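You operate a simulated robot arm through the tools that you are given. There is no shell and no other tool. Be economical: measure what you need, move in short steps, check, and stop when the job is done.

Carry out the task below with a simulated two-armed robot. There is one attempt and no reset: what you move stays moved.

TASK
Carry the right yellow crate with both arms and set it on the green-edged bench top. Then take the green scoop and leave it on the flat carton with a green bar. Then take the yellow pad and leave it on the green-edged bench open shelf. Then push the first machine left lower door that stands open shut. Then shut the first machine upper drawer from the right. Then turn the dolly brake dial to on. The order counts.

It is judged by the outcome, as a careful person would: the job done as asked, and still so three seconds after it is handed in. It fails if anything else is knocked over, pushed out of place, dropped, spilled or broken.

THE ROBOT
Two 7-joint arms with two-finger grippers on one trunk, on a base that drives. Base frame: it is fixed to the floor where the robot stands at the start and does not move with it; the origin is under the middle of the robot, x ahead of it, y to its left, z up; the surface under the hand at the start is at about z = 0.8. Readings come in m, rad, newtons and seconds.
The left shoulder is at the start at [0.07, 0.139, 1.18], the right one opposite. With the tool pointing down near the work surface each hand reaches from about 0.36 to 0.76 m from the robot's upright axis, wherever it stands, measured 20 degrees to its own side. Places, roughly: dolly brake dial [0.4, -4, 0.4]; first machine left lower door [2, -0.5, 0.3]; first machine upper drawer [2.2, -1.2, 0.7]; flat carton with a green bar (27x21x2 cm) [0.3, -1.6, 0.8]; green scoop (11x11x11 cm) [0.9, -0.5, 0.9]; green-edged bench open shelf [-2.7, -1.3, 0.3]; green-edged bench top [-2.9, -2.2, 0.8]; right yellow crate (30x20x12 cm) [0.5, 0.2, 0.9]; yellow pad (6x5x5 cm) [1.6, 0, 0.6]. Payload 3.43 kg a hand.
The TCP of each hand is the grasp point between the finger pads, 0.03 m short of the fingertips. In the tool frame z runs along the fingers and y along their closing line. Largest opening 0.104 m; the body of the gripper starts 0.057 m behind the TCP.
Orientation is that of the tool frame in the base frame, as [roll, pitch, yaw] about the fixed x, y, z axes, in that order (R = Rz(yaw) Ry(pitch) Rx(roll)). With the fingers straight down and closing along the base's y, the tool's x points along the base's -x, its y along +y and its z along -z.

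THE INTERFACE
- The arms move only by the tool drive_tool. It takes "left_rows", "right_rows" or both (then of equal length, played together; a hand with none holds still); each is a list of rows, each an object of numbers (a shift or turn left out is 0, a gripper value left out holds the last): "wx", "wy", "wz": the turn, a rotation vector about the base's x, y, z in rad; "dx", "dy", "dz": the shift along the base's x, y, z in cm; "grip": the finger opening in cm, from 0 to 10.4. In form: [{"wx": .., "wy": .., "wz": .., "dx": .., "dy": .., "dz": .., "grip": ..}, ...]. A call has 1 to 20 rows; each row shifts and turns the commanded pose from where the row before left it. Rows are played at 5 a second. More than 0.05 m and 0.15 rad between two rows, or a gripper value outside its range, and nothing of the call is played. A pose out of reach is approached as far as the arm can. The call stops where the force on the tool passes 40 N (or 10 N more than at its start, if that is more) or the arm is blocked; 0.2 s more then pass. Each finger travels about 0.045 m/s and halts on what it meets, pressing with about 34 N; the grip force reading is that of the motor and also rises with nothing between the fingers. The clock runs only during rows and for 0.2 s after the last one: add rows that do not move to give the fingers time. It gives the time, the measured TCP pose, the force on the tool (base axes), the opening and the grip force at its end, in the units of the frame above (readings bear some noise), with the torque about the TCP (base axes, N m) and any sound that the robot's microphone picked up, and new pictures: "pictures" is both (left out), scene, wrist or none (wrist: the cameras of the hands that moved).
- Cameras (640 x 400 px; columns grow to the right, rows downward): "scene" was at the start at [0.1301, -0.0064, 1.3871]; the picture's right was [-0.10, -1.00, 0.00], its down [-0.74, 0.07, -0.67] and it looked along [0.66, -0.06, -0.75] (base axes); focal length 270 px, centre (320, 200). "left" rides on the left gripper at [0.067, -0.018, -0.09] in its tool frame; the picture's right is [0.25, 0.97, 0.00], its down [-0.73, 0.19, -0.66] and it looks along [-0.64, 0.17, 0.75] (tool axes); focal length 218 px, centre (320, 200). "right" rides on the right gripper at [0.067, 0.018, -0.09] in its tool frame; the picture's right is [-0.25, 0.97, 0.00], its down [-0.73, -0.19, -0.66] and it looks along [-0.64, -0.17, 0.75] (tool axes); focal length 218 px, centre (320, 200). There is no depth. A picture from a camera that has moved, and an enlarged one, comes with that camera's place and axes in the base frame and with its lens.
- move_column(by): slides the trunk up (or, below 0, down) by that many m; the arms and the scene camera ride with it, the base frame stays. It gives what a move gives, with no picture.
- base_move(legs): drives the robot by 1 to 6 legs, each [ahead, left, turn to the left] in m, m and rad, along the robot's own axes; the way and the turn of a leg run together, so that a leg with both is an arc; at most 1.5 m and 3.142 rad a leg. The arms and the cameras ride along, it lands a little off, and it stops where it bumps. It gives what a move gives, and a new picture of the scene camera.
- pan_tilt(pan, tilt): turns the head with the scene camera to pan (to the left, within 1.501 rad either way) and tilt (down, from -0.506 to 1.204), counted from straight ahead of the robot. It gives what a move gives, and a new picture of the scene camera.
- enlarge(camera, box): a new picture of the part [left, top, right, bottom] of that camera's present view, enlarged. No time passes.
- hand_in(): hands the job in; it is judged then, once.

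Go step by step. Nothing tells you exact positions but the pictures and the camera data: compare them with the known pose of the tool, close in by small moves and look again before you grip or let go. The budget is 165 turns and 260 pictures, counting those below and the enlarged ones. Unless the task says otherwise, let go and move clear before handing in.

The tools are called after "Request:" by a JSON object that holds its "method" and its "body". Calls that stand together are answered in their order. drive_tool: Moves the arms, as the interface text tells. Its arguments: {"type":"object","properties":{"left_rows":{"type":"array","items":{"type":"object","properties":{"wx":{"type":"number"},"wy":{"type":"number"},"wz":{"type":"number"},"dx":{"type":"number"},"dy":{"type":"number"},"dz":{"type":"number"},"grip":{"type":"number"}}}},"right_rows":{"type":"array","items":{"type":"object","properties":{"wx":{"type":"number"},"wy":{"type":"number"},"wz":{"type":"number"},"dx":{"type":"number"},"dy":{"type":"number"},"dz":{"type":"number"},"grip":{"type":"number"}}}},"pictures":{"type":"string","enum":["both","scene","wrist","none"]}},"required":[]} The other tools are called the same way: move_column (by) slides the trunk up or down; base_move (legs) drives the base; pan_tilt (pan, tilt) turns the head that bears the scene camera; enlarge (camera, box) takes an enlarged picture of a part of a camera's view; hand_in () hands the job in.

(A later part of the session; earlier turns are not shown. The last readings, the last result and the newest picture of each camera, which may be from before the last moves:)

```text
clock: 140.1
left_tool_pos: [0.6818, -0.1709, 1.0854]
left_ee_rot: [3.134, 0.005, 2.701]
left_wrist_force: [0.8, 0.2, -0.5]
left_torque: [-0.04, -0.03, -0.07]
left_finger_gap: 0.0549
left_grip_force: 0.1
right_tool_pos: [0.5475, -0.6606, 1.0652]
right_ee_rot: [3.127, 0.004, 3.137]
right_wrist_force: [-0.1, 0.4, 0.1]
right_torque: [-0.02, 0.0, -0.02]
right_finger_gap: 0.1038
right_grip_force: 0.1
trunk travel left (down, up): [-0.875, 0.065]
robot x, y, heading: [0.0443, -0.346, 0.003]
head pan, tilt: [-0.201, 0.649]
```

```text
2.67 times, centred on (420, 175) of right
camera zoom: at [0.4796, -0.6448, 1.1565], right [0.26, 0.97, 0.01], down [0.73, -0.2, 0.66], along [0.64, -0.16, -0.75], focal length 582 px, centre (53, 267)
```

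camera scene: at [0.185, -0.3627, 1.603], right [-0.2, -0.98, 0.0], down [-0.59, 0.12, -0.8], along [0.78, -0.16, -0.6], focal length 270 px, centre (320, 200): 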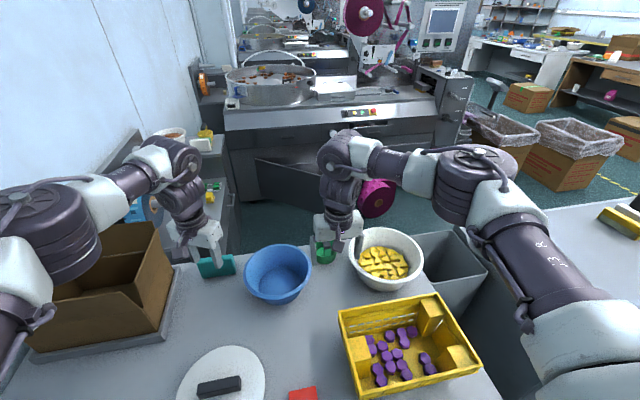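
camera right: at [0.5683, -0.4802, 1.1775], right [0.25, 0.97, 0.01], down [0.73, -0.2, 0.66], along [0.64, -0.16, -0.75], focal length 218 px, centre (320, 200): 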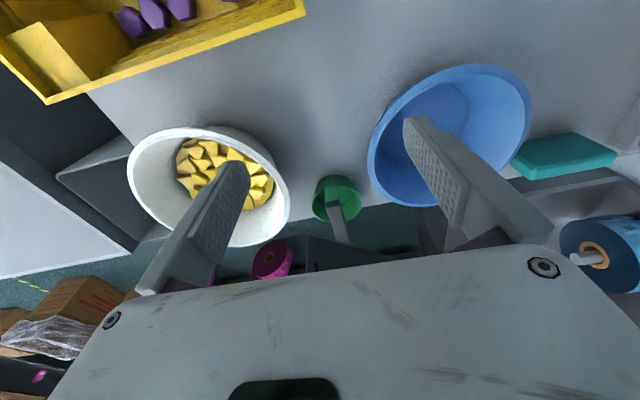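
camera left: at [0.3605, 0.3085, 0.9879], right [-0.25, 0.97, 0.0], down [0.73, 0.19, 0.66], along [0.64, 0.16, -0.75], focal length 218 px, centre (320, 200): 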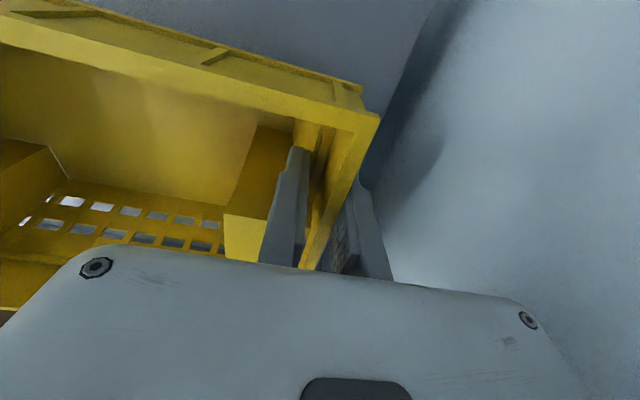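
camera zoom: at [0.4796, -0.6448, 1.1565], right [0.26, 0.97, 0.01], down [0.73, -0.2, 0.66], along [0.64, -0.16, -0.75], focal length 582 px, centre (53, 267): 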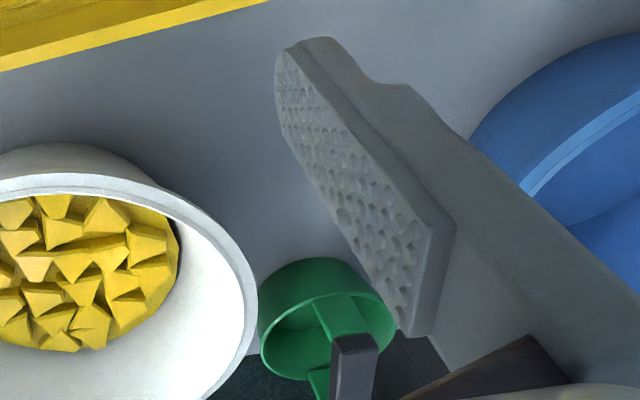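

Now it's clear: the handle is a horizontal bar along x from about .815 to .911, at y≈-.519, top z≈.91. I'll creep the base 9 cm ahead for reach and bring the right hand above the bar.

Request:
{"method": "base_move", "body": {"legs": [[0.09, -0.03, 0]]}}

Request:
{"method": "drive_tool", "body": {"right_rows": [{"dx": 3, "dy": 3, "grip": 6}, {"dx": 3, "dy": 3}, {"dx": 3, "dy": 3}, {"dx": 3, "dy": 3}, {"dx": 3, "dy": 3}, {"dx": 3, "dy": 2}, {"dx": 3}, {}], "pictures": "both"}}

```text
clock: 141.2
left_tool_pos: [0.7679, -0.1992, 1.0893]
left_ee_rot: [3.132, 0.012, 2.701]
left_wrist_force: [-1.1, -0.5, 0.7]
left_torque: [-0.01, -0.04, 0.0]
left_finger_gap: 0.0552
left_grip_force: 0.0
right_tool_pos: [0.6323, -0.6891, 1.0679]
right_ee_rot: [3.129, 0.007, 3.14]
right_wrist_force: [-0.7, -0.1, 0.0]
right_torque: [-0.01, -0.03, 0.02]
right_finger_gap: 0.1039
right_grip_force: 0.1
trunk travel left (down, up): [-0.875, 0.065]
robot x, y, heading: [0.1375, -0.3778, 0.007]
head pan, tilt: [-0.201, 0.649]
camera scene: at [0.2683, -0.3902, 1.6037], right [-0.2, -0.98, 0.0], down [-0.59, 0.12, -0.8], along [0.78, -0.16, -0.6], focal length 270 px, centre (320, 200)
```

scene: 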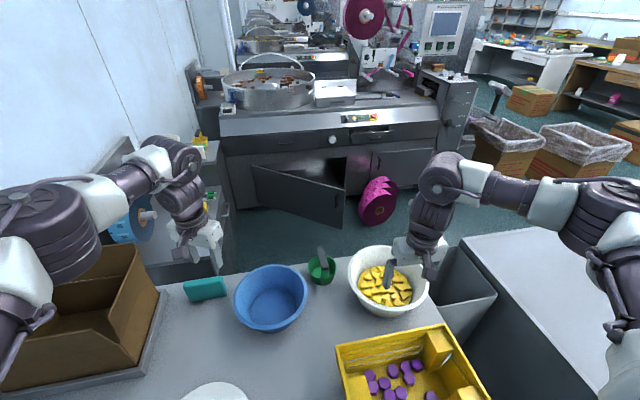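

```text
clock: 143.0
left_tool_pos: [0.77, -0.2013, 1.0872]
left_ee_rot: [3.135, 0.006, 2.699]
left_wrist_force: [-0.3, 1.0, 0.5]
left_torque: [-0.03, 0.0, -0.03]
left_finger_gap: 0.055
left_grip_force: 0.1
right_tool_pos: [0.8161, -0.5206, 1.0661]
right_ee_rot: [3.125, 0.007, 3.139]
right_wrist_force: [-0.5, 0.0, -0.8]
right_torque: [0.0, -0.04, 0.0]
right_finger_gap: 0.06
right_grip_force: 0.1
right hand out of reach, approached as far as the arm can: row 7
trunk travel left (down, up): [-0.875, 0.065]
robot x, y, heading: [0.1355, -0.3741, 0.0]
head pan, tilt: [-0.201, 0.649]
camera scene: at [0.2742, -0.3923, 1.6031], right [-0.2, -0.98, 0.0], down [-0.59, 0.12, -0.8], along [0.78, -0.16, -0.6], focal length 270 px, centre (320, 200)
camera right: at [0.7482, -0.5044, 1.1571], right [0.26, 0.97, 0.02], down [0.72, -0.2, 0.66], along [0.64, -0.16, -0.75], focal length 218 px, centre (320, 200)
```

scene: 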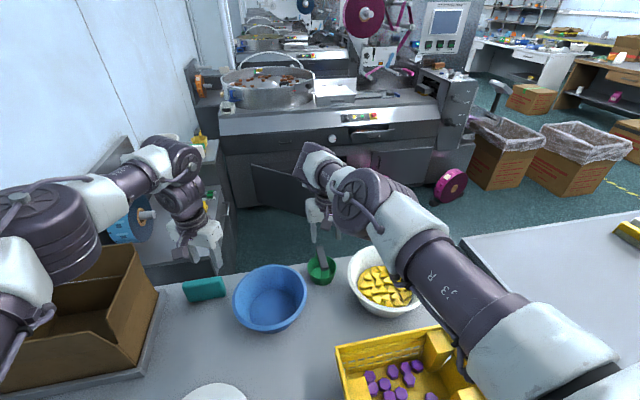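
right: 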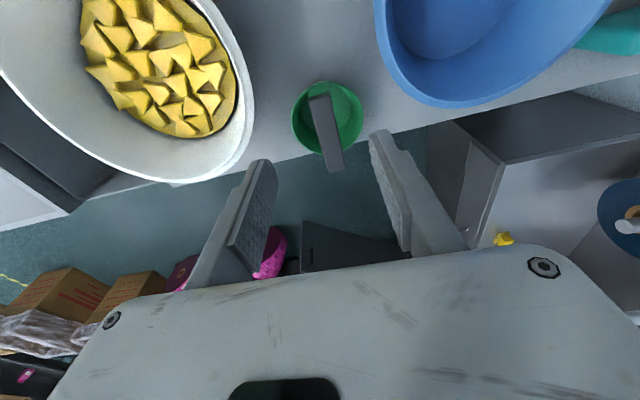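

The arm is nearly straight. I'll lower the trunk 12 cm (with the left hand raised first) to gain reach and come down around the bar.

Request:
{"method": "drive_tool", "body": {"left_rows": [{"dz": 4}, {"dz": 4}, {}], "pictures": "none"}}

Request:
{"method": "move_column", "body": {"by": -0.11}}

Request:
{"method": "drive_tool", "body": {"right_rows": [{"dx": 2}, {"dx": 2.5}, {}], "pictures": "wrist"}}

```text
clock: 143.8
left_tool_pos: [0.7728, -0.1989, 1.1669]
left_ee_rot: [3.134, 0.003, 2.701]
left_wrist_force: [0.9, 0.2, 0.1]
left_torque: [-0.01, 0.02, -0.02]
left_finger_gap: 0.0551
left_grip_force: 0.1
right_tool_pos: [0.815, -0.5187, 1.0666]
right_ee_rot: [3.125, 0.004, 3.14]
right_wrist_force: [0.9, 0.7, -0.6]
right_torque: [-0.01, -0.02, -0.03]
right_finger_gap: 0.06
right_grip_force: 0.0
trunk travel left (down, up): [-0.875, 0.065]
robot x, y, heading: [0.1375, -0.3744, -0.002]
head pan, tilt: [-0.201, 0.649]
```

```text
clock: 145.2
left_tool_pos: [0.7718, -0.2007, 1.0572]
left_ee_rot: [3.133, 0.006, 2.699]
left_wrist_force: [0.2, -0.3, 0.1]
left_torque: [0.01, -0.01, 0.0]
left_finger_gap: 0.0551
left_grip_force: 0.0
right_tool_pos: [0.8161, -0.5201, 0.9557]
right_ee_rot: [3.123, 0.004, 3.14]
right_wrist_force: [0.3, 0.6, -0.1]
right_torque: [0.0, 0.01, 0.04]
right_finger_gap: 0.0601
right_grip_force: 0.1
trunk travel left (down, up): [-0.765, 0.175]
robot x, y, heading: [0.1385, -0.378, 0.006]
head pan, tilt: [-0.201, 0.649]
```

```text
clock: 146.0
left_tool_pos: [0.771, -0.2011, 1.0576]
left_ee_rot: [3.134, 0.008, 2.701]
left_wrist_force: [0.4, -0.1, 0.2]
left_torque: [-0.04, -0.03, 0.0]
left_finger_gap: 0.055
left_grip_force: 0.1
right_tool_pos: [0.8168, -0.5193, 0.9561]
right_ee_rot: [3.124, 0.006, 3.139]
right_wrist_force: [-0.1, -0.3, 0.2]
right_torque: [-0.01, 0.05, -0.03]
right_finger_gap: 0.0601
right_grip_force: 0.1
right hand out of reach, approached as far as the arm can: row 1, 2
trunk travel left (down, up): [-0.765, 0.175]
robot x, y, heading: [0.1347, -0.3789, 0.003]
head pan, tilt: [-0.201, 0.649]
camera right: at [0.7479, -0.5037, 1.0468], right [0.26, 0.97, 0.02], down [0.73, -0.2, 0.66], along [0.64, -0.16, -0.75], focal length 218 px, centre (320, 200)
```

right: 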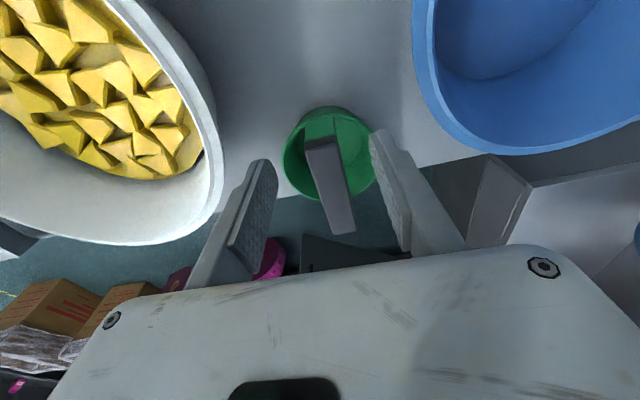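

I'll tilt the tool forward 0.3 rad instead (the bar runs along x, so the grip stays the same) to gain reach.

Request:
{"method": "drive_tool", "body": {"right_rows": [{"wy": -0.15}, {"wy": -0.15}, {"dx": 2}, {"dx": 2}, {"dz": -2.5}, {}], "pictures": "wrist"}}

```text
clock: 146.5
left_tool_pos: [0.7693, -0.2027, 1.061]
left_ee_rot: [3.131, 0.006, 2.701]
left_wrist_force: [0.1, -0.5, 0.2]
left_torque: [0.02, 0.01, -0.01]
left_finger_gap: 0.0549
left_grip_force: 0.1
right_tool_pos: [0.7976, -0.5703, 0.9285]
right_ee_rot: [-3.019, 0.078, -3.115]
right_wrist_force: [0.9, 2.1, 15.2]
right_torque: [-0.48, 0.11, 0.19]
right_finger_gap: 0.0566
right_grip_force: 0.0
right hand out of reach, approached as far as the arm can: row 1
trunk travel left (down, up): [-0.765, 0.175]
robot x, y, heading: [0.1378, -0.3768, 0.003]
head pan, tilt: [-0.201, 0.649]
stopped in row 2 (right hand): the force on the tool passed its limit at 55 N (the readings are from after the stop); the commanded pose is now the measured one
camera right: at [0.7236, -0.5436, 1.011], right [0.24, 0.97, -0.1], down [0.68, -0.09, 0.73], along [0.7, -0.24, -0.68], focal length 218 px, centre (320, 200)
```

right: 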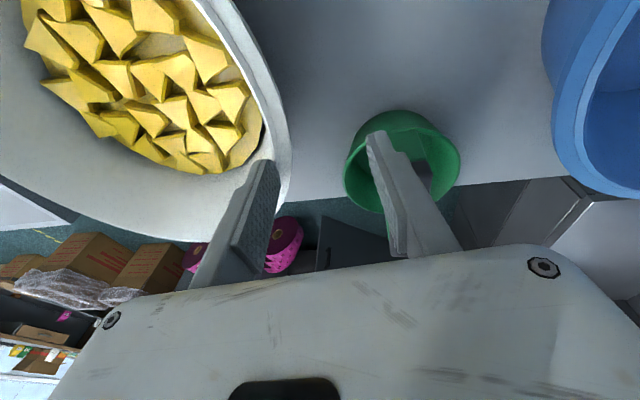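

The arm lurched sideways at its limit and touched the white bowl. I'll rise straight up and check.

Request:
{"method": "drive_tool", "body": {"right_rows": [{"dz": 2}, {"dz": 3}, {"dz": 3, "dx": -2}, {"dx": -3}, {}], "pictures": "both"}}

```text
clock: 147.7
left_tool_pos: [0.7713, -0.2005, 1.0578]
left_ee_rot: [3.134, 0.004, 2.699]
left_wrist_force: [-0.3, 0.5, -0.2]
left_torque: [0.0, 0.04, -0.03]
left_finger_gap: 0.0551
left_grip_force: 0.0
right_tool_pos: [0.7493, -0.5687, 1.0056]
right_ee_rot: [-3.017, 0.069, -3.116]
right_wrist_force: [0.8, -0.3, 0.8]
right_torque: [0.02, 0.03, 0.02]
right_finger_gap: 0.0601
right_grip_force: 0.2
trunk travel left (down, up): [-0.765, 0.175]
robot x, y, heading: [0.1382, -0.3769, 0.002]
head pan, tilt: [-0.201, 0.649]
camera scene: at [0.2748, -0.3912, 1.493], right [-0.2, -0.98, 0.0], down [-0.59, 0.12, -0.8], along [0.78, -0.16, -0.61], focal length 270 px, centre (320, 200)
camera right: at [0.6751, -0.542, 1.0881], right [0.24, 0.97, -0.1], down [0.68, -0.09, 0.72], along [0.69, -0.24, -0.68], focal length 218 px, centre (320, 200)
```

scene: 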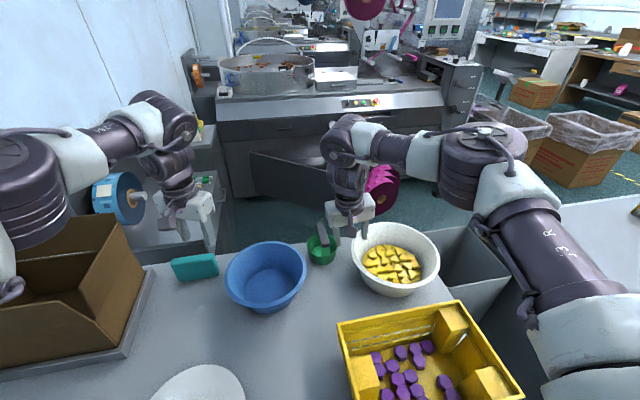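
right: 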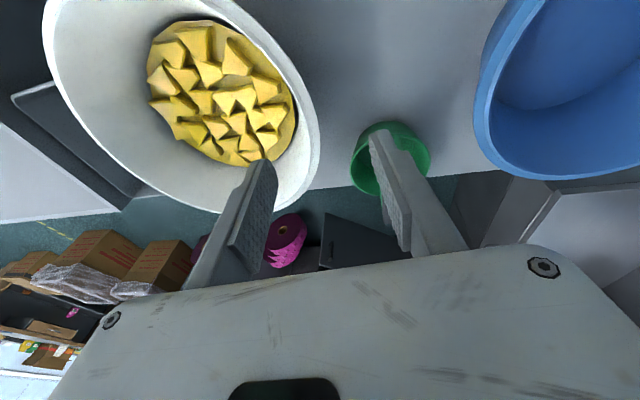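

Nothing moved. I'll level the hand again, creep another 4 cm ahead, and approach with the arm less stretched.

Request:
{"method": "base_move", "body": {"legs": [[0.045, 0, 0]]}}

Request:
{"method": "drive_tool", "body": {"right_rows": [{"wx": 0.062, "dy": 2.5}, {"wx": 0.062, "dy": 2.4}, {"dx": 1.5}, {"dx": 1.5}, {}], "pictures": "wrist"}}

```text
clock: 148.6
left_tool_pos: [0.8095, -0.2011, 1.0612]
left_ee_rot: [3.13, 0.011, 2.701]
left_wrist_force: [-1.7, 0.5, 0.3]
left_torque: [-0.01, -0.03, -0.02]
left_finger_gap: 0.0549
left_grip_force: 0.1
right_tool_pos: [0.786, -0.569, 1.0094]
right_ee_rot: [-3.02, 0.077, -3.116]
right_wrist_force: [-0.8, -0.2, -0.3]
right_torque: [0.0, -0.02, -0.04]
right_finger_gap: 0.0603
right_grip_force: 0.1
trunk travel left (down, up): [-0.765, 0.175]
robot x, y, heading: [0.1771, -0.3802, 0.001]
head pan, tilt: [-0.201, 0.649]
camera scene: at [0.3093, -0.3917, 1.4941], right [-0.2, -0.98, 0.0], down [-0.59, 0.12, -0.8], along [0.78, -0.16, -0.6], focal length 270 px, centre (320, 200)
```

scene: 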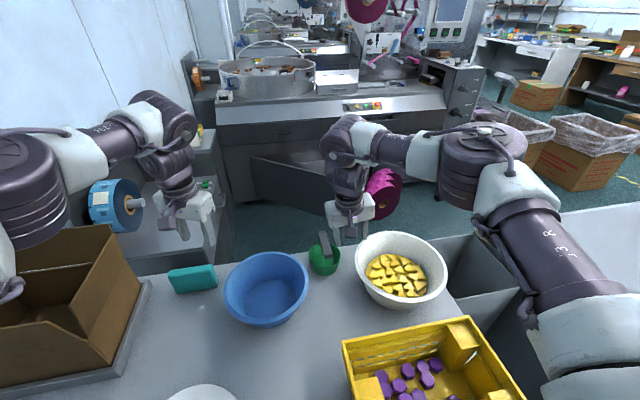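

```text
clock: 149.8
left_tool_pos: [0.8143, -0.2012, 1.0586]
left_ee_rot: [3.133, 0.005, 2.701]
left_wrist_force: [-0.5, -0.5, 0.5]
left_torque: [0.01, -0.01, 0.03]
left_finger_gap: 0.0551
left_grip_force: 0.0
right_tool_pos: [0.8224, -0.5194, 1.0063]
right_ee_rot: [3.138, 0.074, -3.124]
right_wrist_force: [-0.8, -0.3, 1.2]
right_torque: [0.01, -0.01, 0.01]
right_finger_gap: 0.0601
right_grip_force: 0.0
trunk travel left (down, up): [-0.765, 0.175]
robot x, y, heading: [0.1805, -0.3792, 0.007]
head pan, tilt: [-0.201, 0.649]
camera right: at [0.7477, -0.5033, 1.0915], right [0.24, 0.97, 0.02], down [0.68, -0.18, 0.71], along [0.69, -0.15, -0.71], focal length 218 px, centre (320, 200)
```

right: 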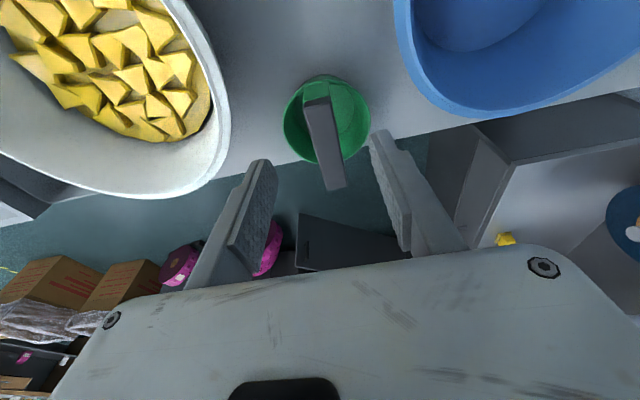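

Request:
{"method": "drive_tool", "body": {"right_rows": [{"dx": 1.5, "grip": 5}, {"dx": 1}, {"dz": -2.5}, {"dz": -2.5}, {}], "pictures": "wrist"}}

```text
clock: 151.0
left_tool_pos: [0.8137, -0.1997, 1.0585]
left_ee_rot: [3.134, 0.008, 2.7]
left_wrist_force: [-0.6, -0.2, 0.2]
left_torque: [-0.01, -0.01, 0.0]
left_finger_gap: 0.055
left_grip_force: 0.0
right_tool_pos: [0.8474, -0.5181, 0.9562]
right_ee_rot: [3.139, 0.075, -3.125]
right_wrist_force: [0.0, 0.9, -0.5]
right_torque: [0.01, -0.01, -0.01]
right_finger_gap: 0.0499
right_grip_force: 0.1
trunk travel left (down, up): [-0.765, 0.175]
robot x, y, heading: [0.1784, -0.3749, 0.005]
head pan, tilt: [-0.201, 0.649]
camera right: at [0.7732, -0.5032, 1.0408], right [0.24, 0.97, 0.02], down [0.68, -0.18, 0.71], along [0.69, -0.15, -0.71], focal length 218 px, centre (320, 200)
```

right: 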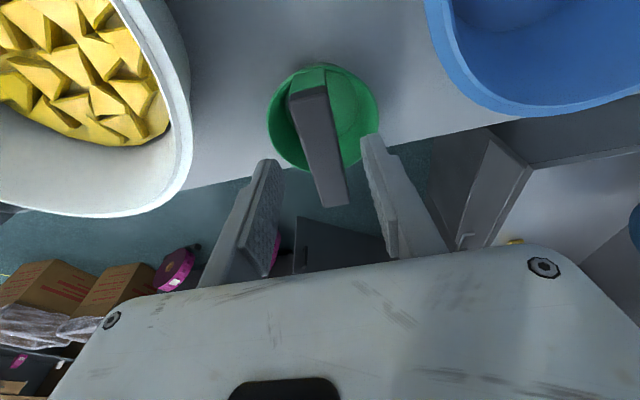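

Request:
{"method": "drive_tool", "body": {"right_rows": [{"dz": -2}, {"dz": -2}, {"dz": -1.6}, {}], "pictures": "wrist"}}

```text
clock: 152.0
left_tool_pos: [0.816, -0.2, 1.0582]
left_ee_rot: [3.135, 0.008, 2.7]
left_wrist_force: [0.3, -0.3, 0.1]
left_torque: [-0.04, -0.04, 0.0]
left_finger_gap: 0.0551
left_grip_force: 0.1
right_tool_pos: [0.8479, -0.5189, 0.8986]
right_ee_rot: [3.139, 0.074, -3.124]
right_wrist_force: [-0.5, 0.7, 0.2]
right_torque: [0.0, 0.02, -0.01]
right_finger_gap: 0.0501
right_grip_force: 0.1
trunk travel left (down, up): [-0.765, 0.175]
robot x, y, heading: [0.1816, -0.3781, 0.002]
head pan, tilt: [-0.201, 0.649]
camera right: at [0.7739, -0.5029, 0.9843], right [0.24, 0.97, 0.02], down [0.68, -0.18, 0.71], along [0.69, -0.15, -0.71], focal length 218 px, centre (320, 200)
```

right: 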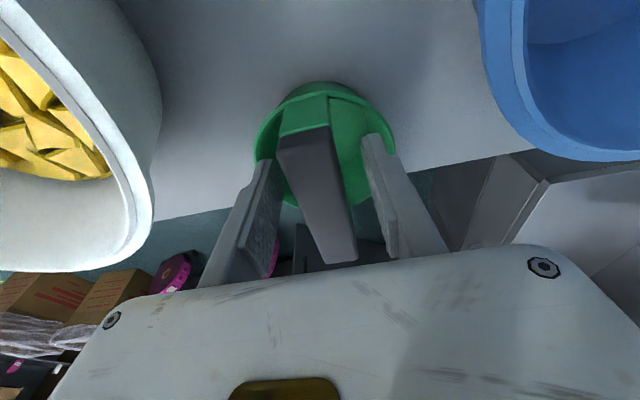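

The bar lies between the fingers. I'll close and lift.

Request:
{"method": "drive_tool", "body": {"right_rows": [{"grip": 0}, {}, {}, {}, {}, {"dz": 1}, {"dz": 3}, {"dz": 3}, {"dz": 3}, {}], "pictures": "both"}}

```text
clock: 154.2
left_tool_pos: [0.8157, -0.2003, 1.0568]
left_ee_rot: [3.135, 0.006, 2.7]
left_wrist_force: [-0.2, 0.3, 0.6]
left_torque: [0.02, 0.0, -0.01]
left_finger_gap: 0.0551
left_grip_force: 0.1
right_tool_pos: [0.8485, -0.5193, 0.9989]
right_ee_rot: [3.139, 0.073, -3.124]
right_wrist_force: [0.2, 0.0, -1.1]
right_torque: [-0.01, 0.03, 0.04]
right_finger_gap: 0.0251
right_grip_force: 34.3
trunk travel left (down, up): [-0.765, 0.175]
robot x, y, heading: [0.1817, -0.3797, 0.001]
head pan, tilt: [-0.201, 0.649]
camera scene: at [0.3184, -0.3917, 1.493], right [-0.2, -0.98, 0.0], down [-0.59, 0.12, -0.8], along [0.78, -0.16, -0.61], focal length 270 px, centre (320, 200)
camera right: at [0.7742, -0.5038, 1.0847], right [0.24, 0.97, 0.02], down [0.68, -0.18, 0.71], along [0.69, -0.15, -0.71], focal length 218 px, centre (320, 200)
```

scene: 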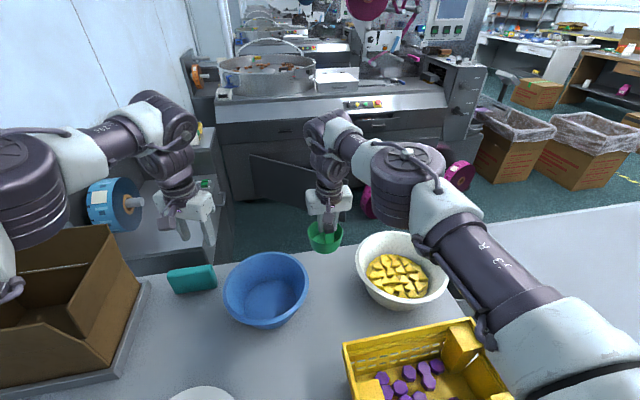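
right: 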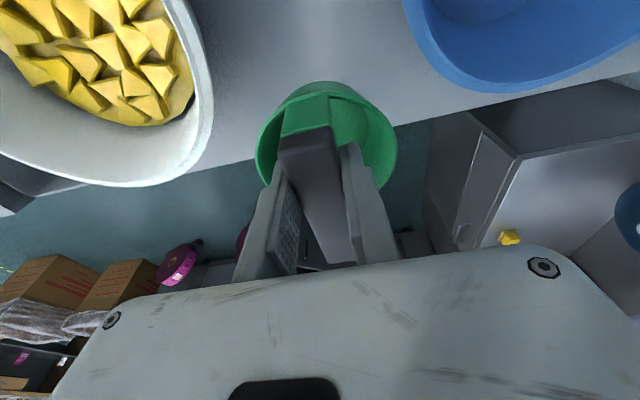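

The scoop is held. I'll raise the trunk for clearance, back off and go to the second table with the flat carton.

Request:
{"method": "move_column", "body": {"by": 0.11}}

Request:
{"method": "base_move", "body": {"legs": [[-0.75, 0, 0], [0, -1.08, 0], [0.22, 0, 0]]}}

Request:
{"method": "pan_tilt", "body": {"pan": -0.1, "tilt": 0.8}}

```text
clock: 155.6
left_tool_pos: [0.8156, -0.2004, 1.1676]
left_ee_rot: [3.136, 0.006, 2.7]
left_wrist_force: [-0.8, 1.0, 1.4]
left_torque: [0.05, 0.04, 0.02]
left_finger_gap: 0.0548
left_grip_force: 0.1
right_tool_pos: [0.8478, -0.5197, 1.1094]
right_ee_rot: [3.14, 0.074, -3.121]
right_wrist_force: [0.5, 0.8, -1.1]
right_torque: [0.02, -0.01, 0.01]
right_finger_gap: 0.025
right_grip_force: 34.4
trunk travel left (down, up): [-0.875, 0.065]
robot x, y, heading: [0.1796, -0.3777, 0.001]
head pan, tilt: [-0.201, 0.649]
```

```text
clock: 166.1
left_tool_pos: [0.2777, -1.2915, 1.1706]
left_ee_rot: [3.133, 0.007, 2.687]
left_wrist_force: [-1.0, -0.2, 0.1]
left_torque: [0.05, -0.03, -0.01]
left_finger_gap: 0.055
left_grip_force: 0.0
right_tool_pos: [0.3076, -1.611, 1.1114]
right_ee_rot: [3.138, 0.077, -3.139]
right_wrist_force: [0.3, 0.2, 0.1]
right_torque: [0.02, 0.0, 0.01]
right_finger_gap: 0.0253
right_grip_force: 34.2
trunk travel left (down, up): [-0.875, 0.065]
robot x, y, heading: [-0.3534, -1.4587, -0.013]
head pan, tilt: [-0.201, 0.649]
camera scene: at [-0.2226, -1.4765, 1.6035], right [-0.21, -0.98, 0.0], down [-0.59, 0.13, -0.8], along [0.78, -0.17, -0.6], focal length 270 px, centre (320, 200)
```

scene: 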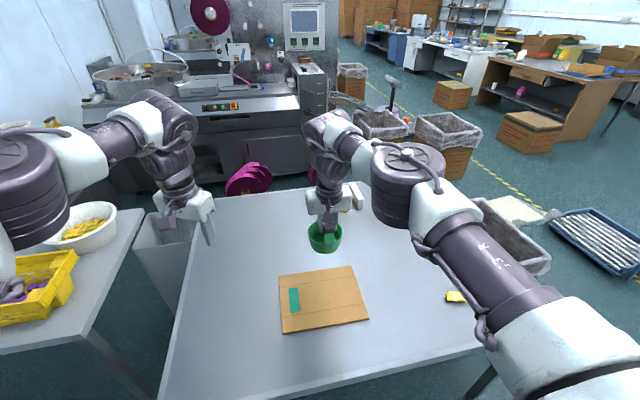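

```text
clock: 166.8
left_tool_pos: [0.2827, -1.2928, 1.1683]
left_ee_rot: [3.133, 0.007, 2.688]
left_wrist_force: [-0.8, 0.8, 0.2]
left_torque: [0.01, -0.01, -0.01]
left_finger_gap: 0.055
left_grip_force: 0.0
right_tool_pos: [0.3107, -1.6116, 1.1093]
right_ee_rot: [3.14, 0.073, -3.139]
right_wrist_force: [-0.3, 0.1, -0.8]
right_torque: [0.0, 0.04, -0.01]
right_finger_gap: 0.0249
right_grip_force: 34.3
trunk travel left (down, up): [-0.875, 0.065]
robot x, y, heading: [-0.3539, -1.46, -0.014]
head pan, tilt: [-0.099, 0.799]
camera scene: at [-0.2232, -1.4674, 1.5905], right [-0.11, -0.99, 0.0], down [-0.71, 0.08, -0.7], along [0.69, -0.08, -0.72], focal length 270 px, centre (320, 200)
```

scene: 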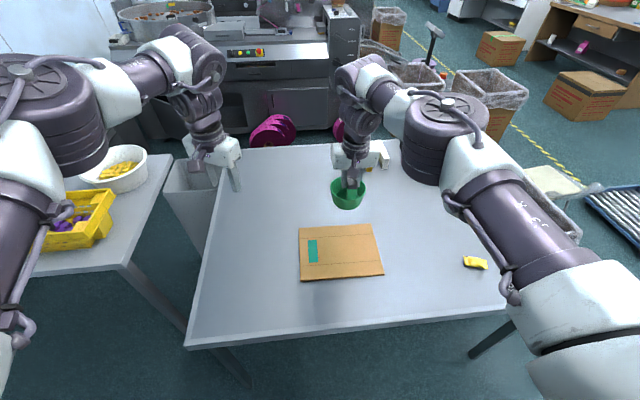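

The carton's centre is at about [0.28, -1.587], top z≈0.82. I'll shift the scoop over its middle and lower it.

Request:
{"method": "drive_tool", "body": {"right_rows": [{"dx": -2.3, "dy": 1.6}, {"dx": -2.2, "dy": 1.6}, {"dz": -4}, {"dz": -4}, {"dz": -4}, {"dz": -3}, {}], "pictures": "both"}}

```text
clock: 168.4
left_tool_pos: [0.2821, -1.2925, 1.1696]
left_ee_rot: [3.133, 0.007, 2.688]
left_wrist_force: [1.1, -0.5, 0.3]
left_torque: [-0.01, -0.01, -0.02]
left_finger_gap: 0.0551
left_grip_force: 0.2
right_tool_pos: [0.2656, -1.58, 0.9589]
right_ee_rot: [3.139, 0.073, -3.137]
right_wrist_force: [0.2, -0.1, -0.2]
right_torque: [-0.01, 0.01, 0.01]
right_finger_gap: 0.025
right_grip_force: 34.3
trunk travel left (down, up): [-0.875, 0.065]
robot x, y, heading: [-0.3537, -1.4601, -0.006]
head pan, tilt: [-0.099, 0.799]
camera scene: at [-0.2224, -1.4677, 1.5904], right [-0.11, -0.99, 0.0], down [-0.71, 0.08, -0.7], along [0.69, -0.08, -0.72], focal length 270 px, centre (320, 200)
camera right: at [0.1912, -1.5627, 1.0444], right [0.25, 0.97, 0.02], down [0.68, -0.19, 0.71], along [0.69, -0.16, -0.71], focal length 218 px, centre (320, 200)
```

scene: 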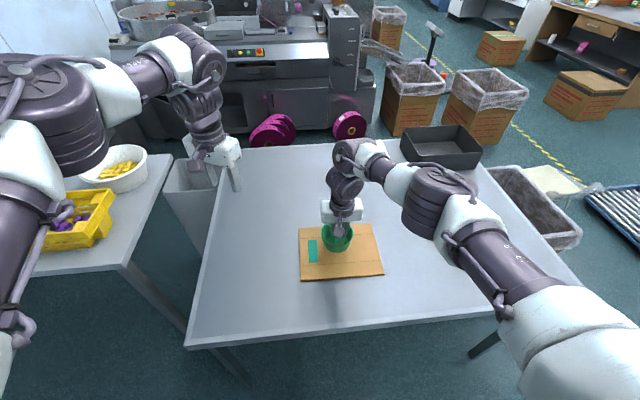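
right: 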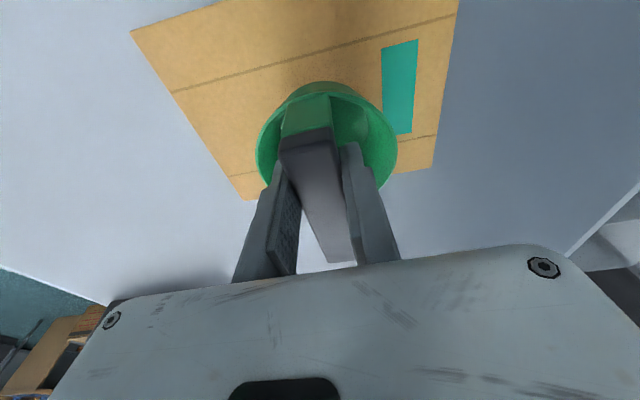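

Request:
{"method": "drive_tool", "body": {"right_rows": [{"dz": -2}, {"dz": -1.2}, {"dz": -0.4}, {"dz": -0.3}, {"dz": -0.3}, {}], "pictures": "none"}}

```text
clock: 169.8
left_tool_pos: [0.2811, -1.2938, 1.167]
left_ee_rot: [3.133, 0.006, 2.688]
left_wrist_force: [0.6, 0.0, 0.3]
left_torque: [-0.01, 0.03, 0.02]
left_finger_gap: 0.0549
left_grip_force: 0.0
right_tool_pos: [0.2663, -1.5785, 0.9166]
right_ee_rot: [3.139, 0.074, -3.138]
right_wrist_force: [0.9, 0.0, -0.3]
right_torque: [0.0, 0.03, -0.02]
right_finger_gap: 0.0249
right_grip_force: 34.3
trunk travel left (down, up): [-0.875, 0.065]
robot x, y, heading: [-0.3545, -1.4595, -0.007]
head pan, tilt: [-0.099, 0.799]
```

Request:
{"method": "drive_tool", "body": {"right_rows": [{"dz": -0.3}, {"dz": -0.3}, {"dz": -0.3}, {"dz": -0.3}, {"dz": -0.3}, {}], "pictures": "none"}}

```text
clock: 171.2
left_tool_pos: [0.2784, -1.292, 1.1709]
left_ee_rot: [3.132, 0.01, 2.687]
left_wrist_force: [-0.3, 0.0, 0.4]
left_torque: [0.03, 0.01, 0.0]
left_finger_gap: 0.055
left_grip_force: 0.1
right_tool_pos: [0.2649, -1.5797, 0.9076]
right_ee_rot: [3.141, 0.082, -3.137]
right_wrist_force: [4.4, -3.1, 37.4]
right_torque: [-0.03, -0.15, -0.01]
right_finger_gap: 0.0248
right_grip_force: 33.8
trunk travel left (down, up): [-0.875, 0.065]
robot x, y, heading: [-0.355, -1.4585, -0.006]
head pan, tilt: [-0.099, 0.799]
```

Contact with the carton. I'll relax slightly, open and rise.

Request:
{"method": "drive_tool", "body": {"right_rows": [{"dz": 0.4}, {"grip": 5}, {}, {}, {}, {"dz": 3}, {"dz": 4}, {"dz": 4}, {}], "pictures": "both"}}

```text
clock: 173.2
left_tool_pos: [0.2819, -1.2938, 1.1671]
left_ee_rot: [3.133, 0.008, 2.686]
left_wrist_force: [0.4, -0.9, 0.5]
left_torque: [0.0, 0.03, -0.01]
left_finger_gap: 0.055
left_grip_force: 0.1
right_tool_pos: [0.2637, -1.5787, 1.0146]
right_ee_rot: [3.139, 0.071, -3.139]
right_wrist_force: [0.2, 0.5, -0.1]
right_torque: [0.03, 0.0, -0.03]
right_finger_gap: 0.05
right_grip_force: 0.1
trunk travel left (down, up): [-0.875, 0.065]
robot x, y, heading: [-0.3533, -1.4638, -0.01]
head pan, tilt: [-0.099, 0.799]
camera scene: at [-0.2227, -1.4678, 1.5904], right [-0.11, -0.99, 0.0], down [-0.71, 0.08, -0.7], along [0.69, -0.08, -0.72], focal length 270 px, centre (320, 200)
camera right: at [0.1907, -1.5619, 1.1009], right [0.25, 0.97, 0.02], down [0.68, -0.19, 0.71], along [0.69, -0.16, -0.71], focal length 218 px, centre (320, 200)
```

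scene: 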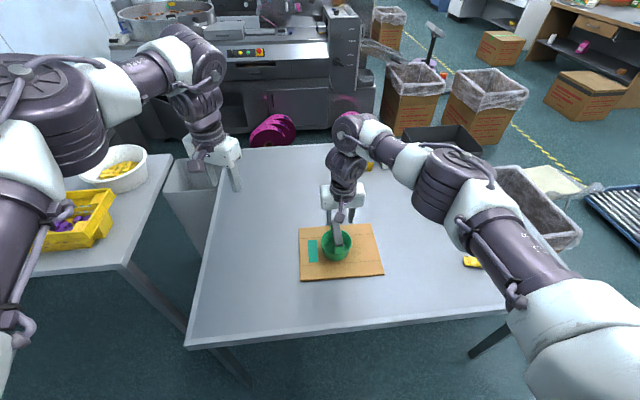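
right: 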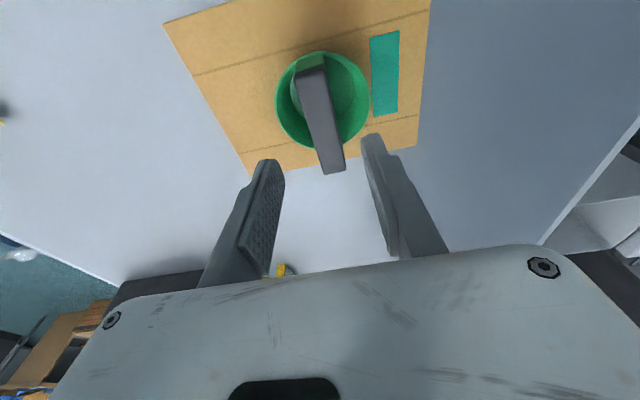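

The scoop stands on the carton. Next is the yellow pad near [1.6, 0, 0.6], behind the first table, so I'll look for a way around.

Request:
{"method": "pan_tilt", "body": {"pan": -0.7, "tilt": 0.55}}

Request:
{"method": "pan_tilt", "body": {"pan": 0.25, "tilt": 0.4}}

```text
clock: 174.2
left_tool_pos: [0.2808, -1.2926, 1.168]
left_ee_rot: [3.134, 0.007, 2.688]
left_wrist_force: [0.3, 0.7, -0.5]
left_torque: [0.0, -0.01, 0.01]
left_finger_gap: 0.0551
left_grip_force: 0.1
right_tool_pos: [0.2652, -1.578, 1.0149]
right_ee_rot: [3.141, 0.073, -3.138]
right_wrist_force: [-0.4, -0.1, -0.4]
right_torque: [0.0, 0.01, 0.0]
right_finger_gap: 0.0498
right_grip_force: 0.0
trunk travel left (down, up): [-0.875, 0.065]
robot x, y, heading: [-0.3525, -1.4588, -0.007]
head pan, tilt: [-0.7, 0.55]
camera scene: at [-0.2347, -1.5168, 1.6118], right [-0.65, -0.76, 0.0], down [-0.4, 0.34, -0.85], along [0.65, -0.55, -0.52], focal length 270 px, centre (320, 200)
```

scene: 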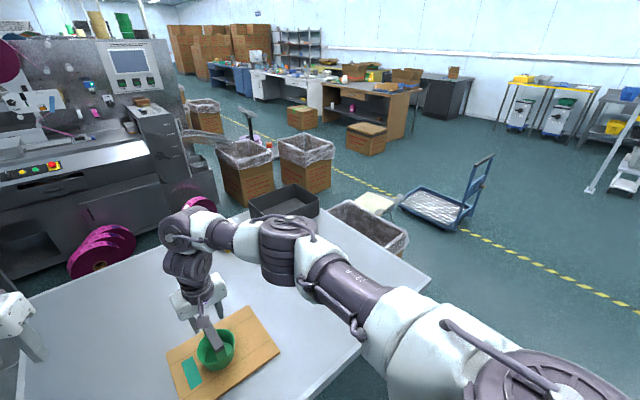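

```text
clock: 175.5
left_tool_pos: [0.2819, -1.2925, 1.1674]
left_ee_rot: [3.133, 0.005, 2.688]
left_wrist_force: [0.6, -0.1, 0.6]
left_torque: [-0.05, 0.04, -0.01]
left_finger_gap: 0.0549
left_grip_force: 0.1
right_tool_pos: [0.2652, -1.5778, 1.015]
right_ee_rot: [3.14, 0.073, -3.138]
right_wrist_force: [-0.2, -0.6, 0.0]
right_torque: [-0.01, 0.0, -0.05]
right_finger_gap: 0.0499
right_grip_force: 0.1
trunk travel left (down, up): [-0.875, 0.065]
robot x, y, heading: [-0.3569, -1.4561, -0.006]
head pan, tilt: [0.25, 0.4]
camera scene: at [-0.2128, -1.4366, 1.6255], right [0.24, -0.97, 0.0], down [-0.38, -0.09, -0.92], along [0.89, 0.22, -0.39], focal length 270 px, centre (320, 200)
```

scene: 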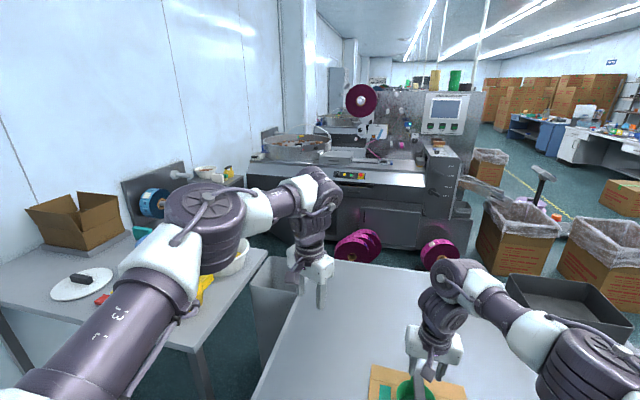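

The way around is on the right, past the bin and the dolly. I'll drive there and look.

Request:
{"method": "drive_tool", "body": {"right_rows": [{"dz": 4}, {"dz": 4}, {}], "pictures": "none"}}

Request:
{"method": "base_move", "body": {"legs": [[-0.3, 0, 0], [0, -1.4, 0]]}}

Request:
{"method": "pan_tilt", "body": {"pan": -0.1, "tilt": 0.5}}

```text
clock: 176.3
left_tool_pos: [0.2821, -1.2917, 1.1679]
left_ee_rot: [3.134, 0.005, 2.688]
left_wrist_force: [0.5, -0.9, 0.2]
left_torque: [0.02, 0.01, -0.01]
left_finger_gap: 0.055
left_grip_force: 0.1
right_tool_pos: [0.2661, -1.5796, 1.0948]
right_ee_rot: [3.141, 0.07, -3.139]
right_wrist_force: [-0.2, 0.4, -0.2]
right_torque: [-0.01, 0.05, -0.03]
right_finger_gap: 0.0501
right_grip_force: 0.1
trunk travel left (down, up): [-0.875, 0.065]
robot x, y, heading: [-0.3576, -1.464, -0.007]
head pan, tilt: [0.25, 0.4]
```

```text
clock: 184.9
left_tool_pos: [-0.0319, -2.6897, 1.1682]
left_ee_rot: [3.133, 0.008, 2.686]
left_wrist_force: [-0.3, 0.2, -0.2]
left_torque: [0.02, 0.0, 0.02]
left_finger_gap: 0.055
left_grip_force: 0.0
right_tool_pos: [-0.048, -2.9772, 1.0944]
right_ee_rot: [3.139, 0.074, -3.14]
right_wrist_force: [0.1, -0.8, -0.5]
right_torque: [-0.01, 0.0, 0.01]
right_finger_gap: 0.0502
right_grip_force: 0.0
trunk travel left (down, up): [-0.875, 0.065]
robot x, y, heading: [-0.6675, -2.8578, -0.013]
head pan, tilt: [0.25, 0.4]
camera scene: at [-0.5262, -2.8334, 1.6255], right [0.24, -0.97, 0.0], down [-0.38, -0.09, -0.92], along [0.9, 0.22, -0.39], focal length 270 px, centre (320, 200)
```

scene: 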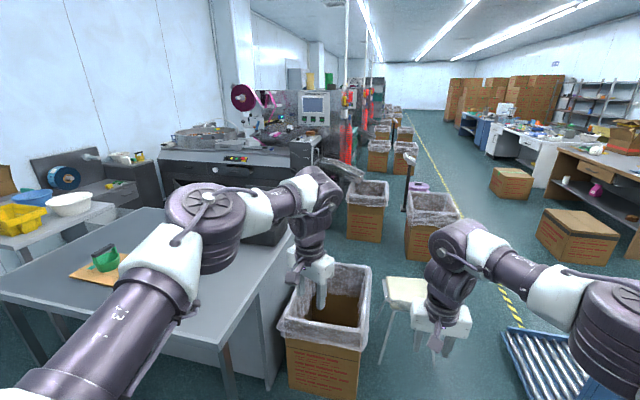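

```text
clock: 185.7
left_tool_pos: [-0.0315, -2.6918, 1.1684]
left_ee_rot: [3.133, 0.008, 2.686]
left_wrist_force: [-0.1, 0.6, -0.7]
left_torque: [0.02, 0.03, -0.02]
left_finger_gap: 0.0552
left_grip_force: 0.0
right_tool_pos: [-0.0489, -2.9778, 1.0944]
right_ee_rot: [3.14, 0.074, -3.141]
right_wrist_force: [0.4, 1.0, -0.3]
right_torque: [-0.01, 0.01, -0.01]
right_finger_gap: 0.0502
right_grip_force: 0.1
trunk travel left (down, up): [-0.875, 0.065]
robot x, y, heading: [-0.668, -2.857, -0.013]
head pan, tilt: [-0.099, 0.499]
camera scene: at [-0.5258, -2.8662, 1.6164], right [-0.11, -0.99, 0.0], down [-0.48, 0.05, -0.88], along [0.87, -0.1, -0.48], focal length 270 px, centre (320, 200)
```

scene: 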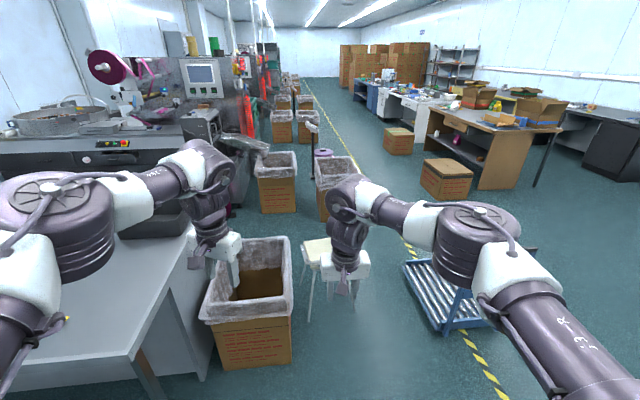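

Request:
{"method": "pan_tilt", "body": {"pan": -0.75, "tilt": 0.6}}

```text
clock: 186.8
left_tool_pos: [-0.0327, -2.6902, 1.1686]
left_ee_rot: [3.135, 0.009, 2.686]
left_wrist_force: [-0.1, 0.0, -0.3]
left_torque: [0.02, -0.01, 0.0]
left_finger_gap: 0.0548
left_grip_force: 0.0
right_tool_pos: [-0.0487, -2.9775, 1.0949]
right_ee_rot: [3.14, 0.074, -3.14]
right_wrist_force: [0.4, -0.2, -0.4]
right_torque: [-0.03, -0.02, 0.01]
right_finger_gap: 0.0501
right_grip_force: 0.0
trunk travel left (down, up): [-0.875, 0.065]
robot x, y, heading: [-0.6706, -2.8551, -0.014]
head pan, tilt: [-0.75, 0.6]
camera scene: at [-0.5522, -2.9169, 1.6073], right [-0.69, -0.72, 0.0], down [-0.41, 0.39, -0.83], along [0.6, -0.57, -0.56], focal length 270 px, centre (320, 200)
```

scene: 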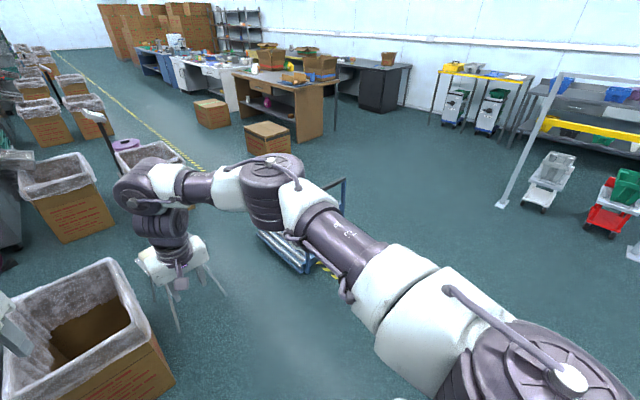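

The dolly's handle side (with the brake) faces -x, and there is open floor to its right. I'll go around it at y≈-4.9 and then north through the aisle.

Request:
{"method": "base_move", "body": {"legs": [[0, 0, -1.377], [1.1, 0, 0], [0.97, 0, 0], [0, 0, 1.39], [1.0, 0, 0], [0.8, 0, 0]]}}

Request:
{"method": "pan_tilt", "body": {"pan": 0, "tilt": 0.5}}

Request:
{"method": "base_move", "body": {"legs": [[0, 0, 1.571]]}}

```text
clock: 212.4
left_tool_pos: [2.1598, -4.7114, 1.1689]
left_ee_rot: [3.131, 0.006, 2.695]
left_wrist_force: [0.0, -0.5, -0.7]
left_torque: [0.02, -0.02, 0.03]
left_finger_gap: 0.0549
left_grip_force: 0.1
right_tool_pos: [2.1441, -4.9991, 1.0971]
right_ee_rot: [3.141, 0.073, -3.129]
right_wrist_force: [-0.8, 1.2, 0.3]
right_torque: [0.01, -0.01, 0.01]
right_finger_gap: 0.0502
right_grip_force: 0.0
trunk travel left (down, up): [-0.875, 0.065]
robot x, y, heading: [1.5246, -4.8807, -0.002]
head pan, tilt: [-0.75, 0.6]
camera scene: at [1.6405, -4.9415, 1.6075], right [-0.68, -0.73, 0.0], down [-0.41, 0.39, -0.83], along [0.6, -0.56, -0.56], focal length 270 px, centre (320, 200)
```

scene: 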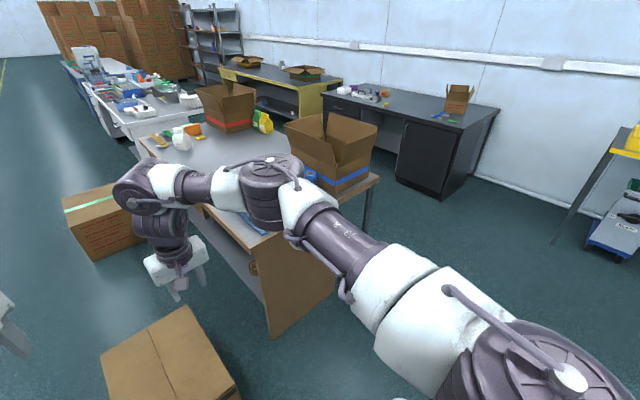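

```text
clock: 213.6
left_tool_pos: [2.1597, -4.7112, 1.1684]
left_ee_rot: [3.133, 0.007, 2.695]
left_wrist_force: [0.4, 0.7, -0.1]
left_torque: [-0.01, 0.01, 0.0]
left_finger_gap: 0.055
left_grip_force: 0.0
right_tool_pos: [2.1457, -4.9964, 1.0945]
right_ee_rot: [3.14, 0.075, -3.129]
right_wrist_force: [-0.6, -0.3, -0.7]
right_torque: [-0.04, -0.03, -0.02]
right_finger_gap: 0.0499
right_grip_force: 0.1
trunk travel left (down, up): [-0.875, 0.065]
robot x, y, heading: [1.5269, -4.8813, 0.0]
head pan, tilt: [0.0, 0.499]
camera scene: at [1.668, -4.8814, 1.6164], right [0.0, -1.0, 0.0], down [-0.48, 0.0, -0.88], along [0.88, 0.0, -0.48], focal length 270 px, centre (320, 200)
```

scene: 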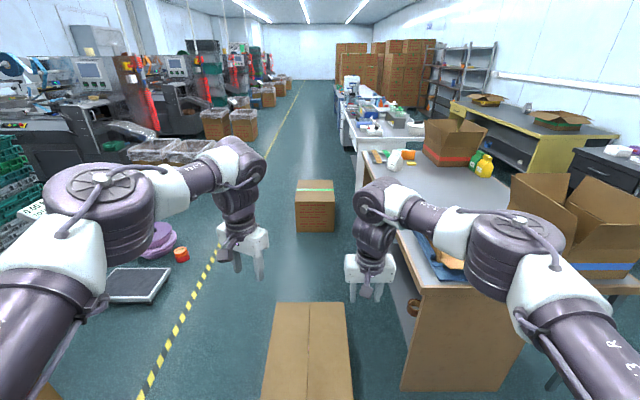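

```text
clock: 217.8
left_tool_pos: [1.3624, -4.2446, 1.1682]
left_ee_rot: [3.133, 0.007, -2.029]
left_wrist_force: [0.6, -0.3, 1.1]
left_torque: [-0.01, -0.01, 0.03]
left_finger_gap: 0.055
left_grip_force: 0.0
right_tool_pos: [1.6478, -4.2623, 1.0958]
right_ee_rot: [3.139, 0.073, -1.571]
right_wrist_force: [0.2, 0.3, 0.2]
right_torque: [0.0, 0.04, 0.02]
right_finger_gap: 0.05
right_grip_force: 0.1
trunk travel left (down, up): [-0.875, 0.065]
robot x, y, heading: [1.5252, -4.8801, 1.557]
head pan, tilt: [0.0, 0.499]
camera scene: at [1.5293, -4.7396, 1.6164], right [1.0, -0.01, 0.0], down [-0.01, -0.48, -0.88], along [0.01, 0.88, -0.48], focal length 270 px, centre (320, 200)
```

scene: 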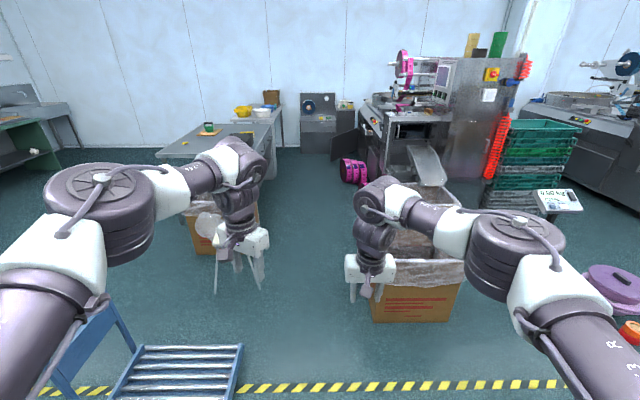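

The gap between the stool and the boxes is about 0.8 m wide, centred at x≈1.5. I'll drive north through it.

Request:
{"method": "base_move", "body": {"legs": [[1.35, 0.02, 0], [1.3, 0, 0]]}}

```text
clock: 230.6
left_tool_pos: [1.3845, -1.6015, 1.1693]
left_ee_rot: [3.133, 0.006, -2.037]
left_wrist_force: [-0.2, -0.4, 0.3]
left_torque: [0.04, 0.01, 0.0]
left_finger_gap: 0.0549
left_grip_force: 0.1
right_tool_pos: [1.6706, -1.6208, 1.0951]
right_ee_rot: [3.14, 0.073, -1.58]
right_wrist_force: [0.1, -0.1, 0.7]
right_torque: [-0.01, 0.0, 0.0]
right_finger_gap: 0.0501
right_grip_force: 0.1
trunk travel left (down, up): [-0.875, 0.065]
robot x, y, heading: [1.5454, -2.238, 1.555]
head pan, tilt: [0.0, 0.499]
camera scene: at [1.5481, -2.0968, 1.6165], right [1.0, -0.02, 0.0], down [-0.01, -0.48, -0.88], along [0.02, 0.88, -0.48], focal length 270 px, centre (320, 200)
```

scene: 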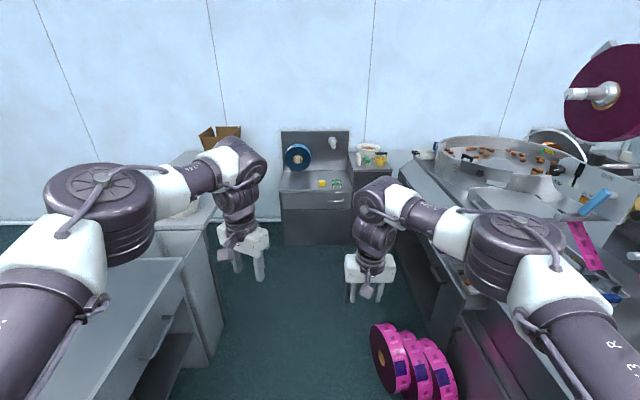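

Request:
{"method": "enlarge", "body": {"camera": "scene", "box": [260, 120, 420, 220]}}

Request:
{"method": "pan_tilt", "body": {"pan": -0.3, "tilt": 0.8}}

```text
4.00 times, centred on (340, 170) of scene
camera zoom: at [1.5481, -2.0968, 1.6165], right [1.0, -0.02, 0.0], down [-0.01, -0.48, -0.88], along [0.02, 0.88, -0.48], focal length 1081 px, centre (240, 320)
```

zoom: 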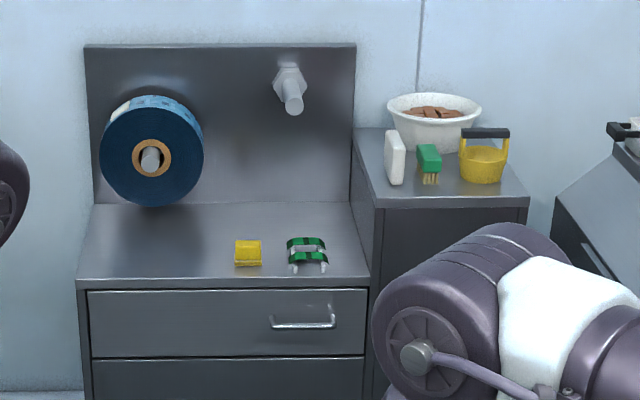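

```text
clock: 231.4
left_tool_pos: [1.3833, -1.5985, 1.1682]
left_ee_rot: [3.134, 0.007, -2.037]
left_wrist_force: [0.1, 0.4, 0.6]
left_torque: [0.0, 0.0, -0.01]
left_finger_gap: 0.0549
left_grip_force: 0.0
right_tool_pos: [1.6702, -1.6194, 1.0939]
right_ee_rot: [3.139, 0.074, -1.581]
right_wrist_force: [-0.2, 1.2, 0.1]
right_torque: [-0.01, 0.01, 0.01]
right_finger_gap: 0.05
right_grip_force: 0.2
trunk travel left (down, up): [-0.875, 0.065]
robot x, y, heading: [1.5408, -2.2394, 1.543]
head pan, tilt: [-0.3, 0.799]
camera scene: at [1.5716, -2.11, 1.5905], right [0.95, -0.32, 0.0], down [-0.23, -0.68, -0.7], along [0.22, 0.66, -0.72], focal length 270 px, centre (320, 200)
```

scene: 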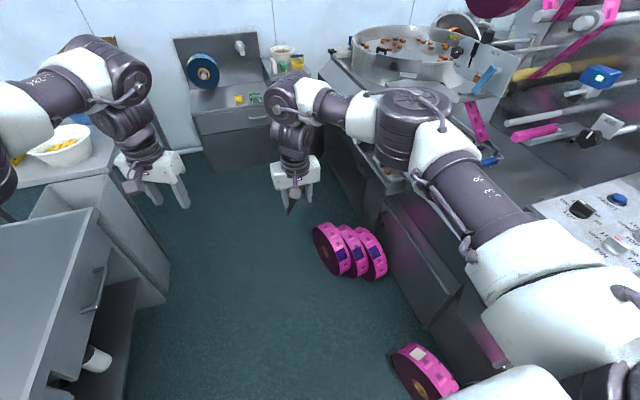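

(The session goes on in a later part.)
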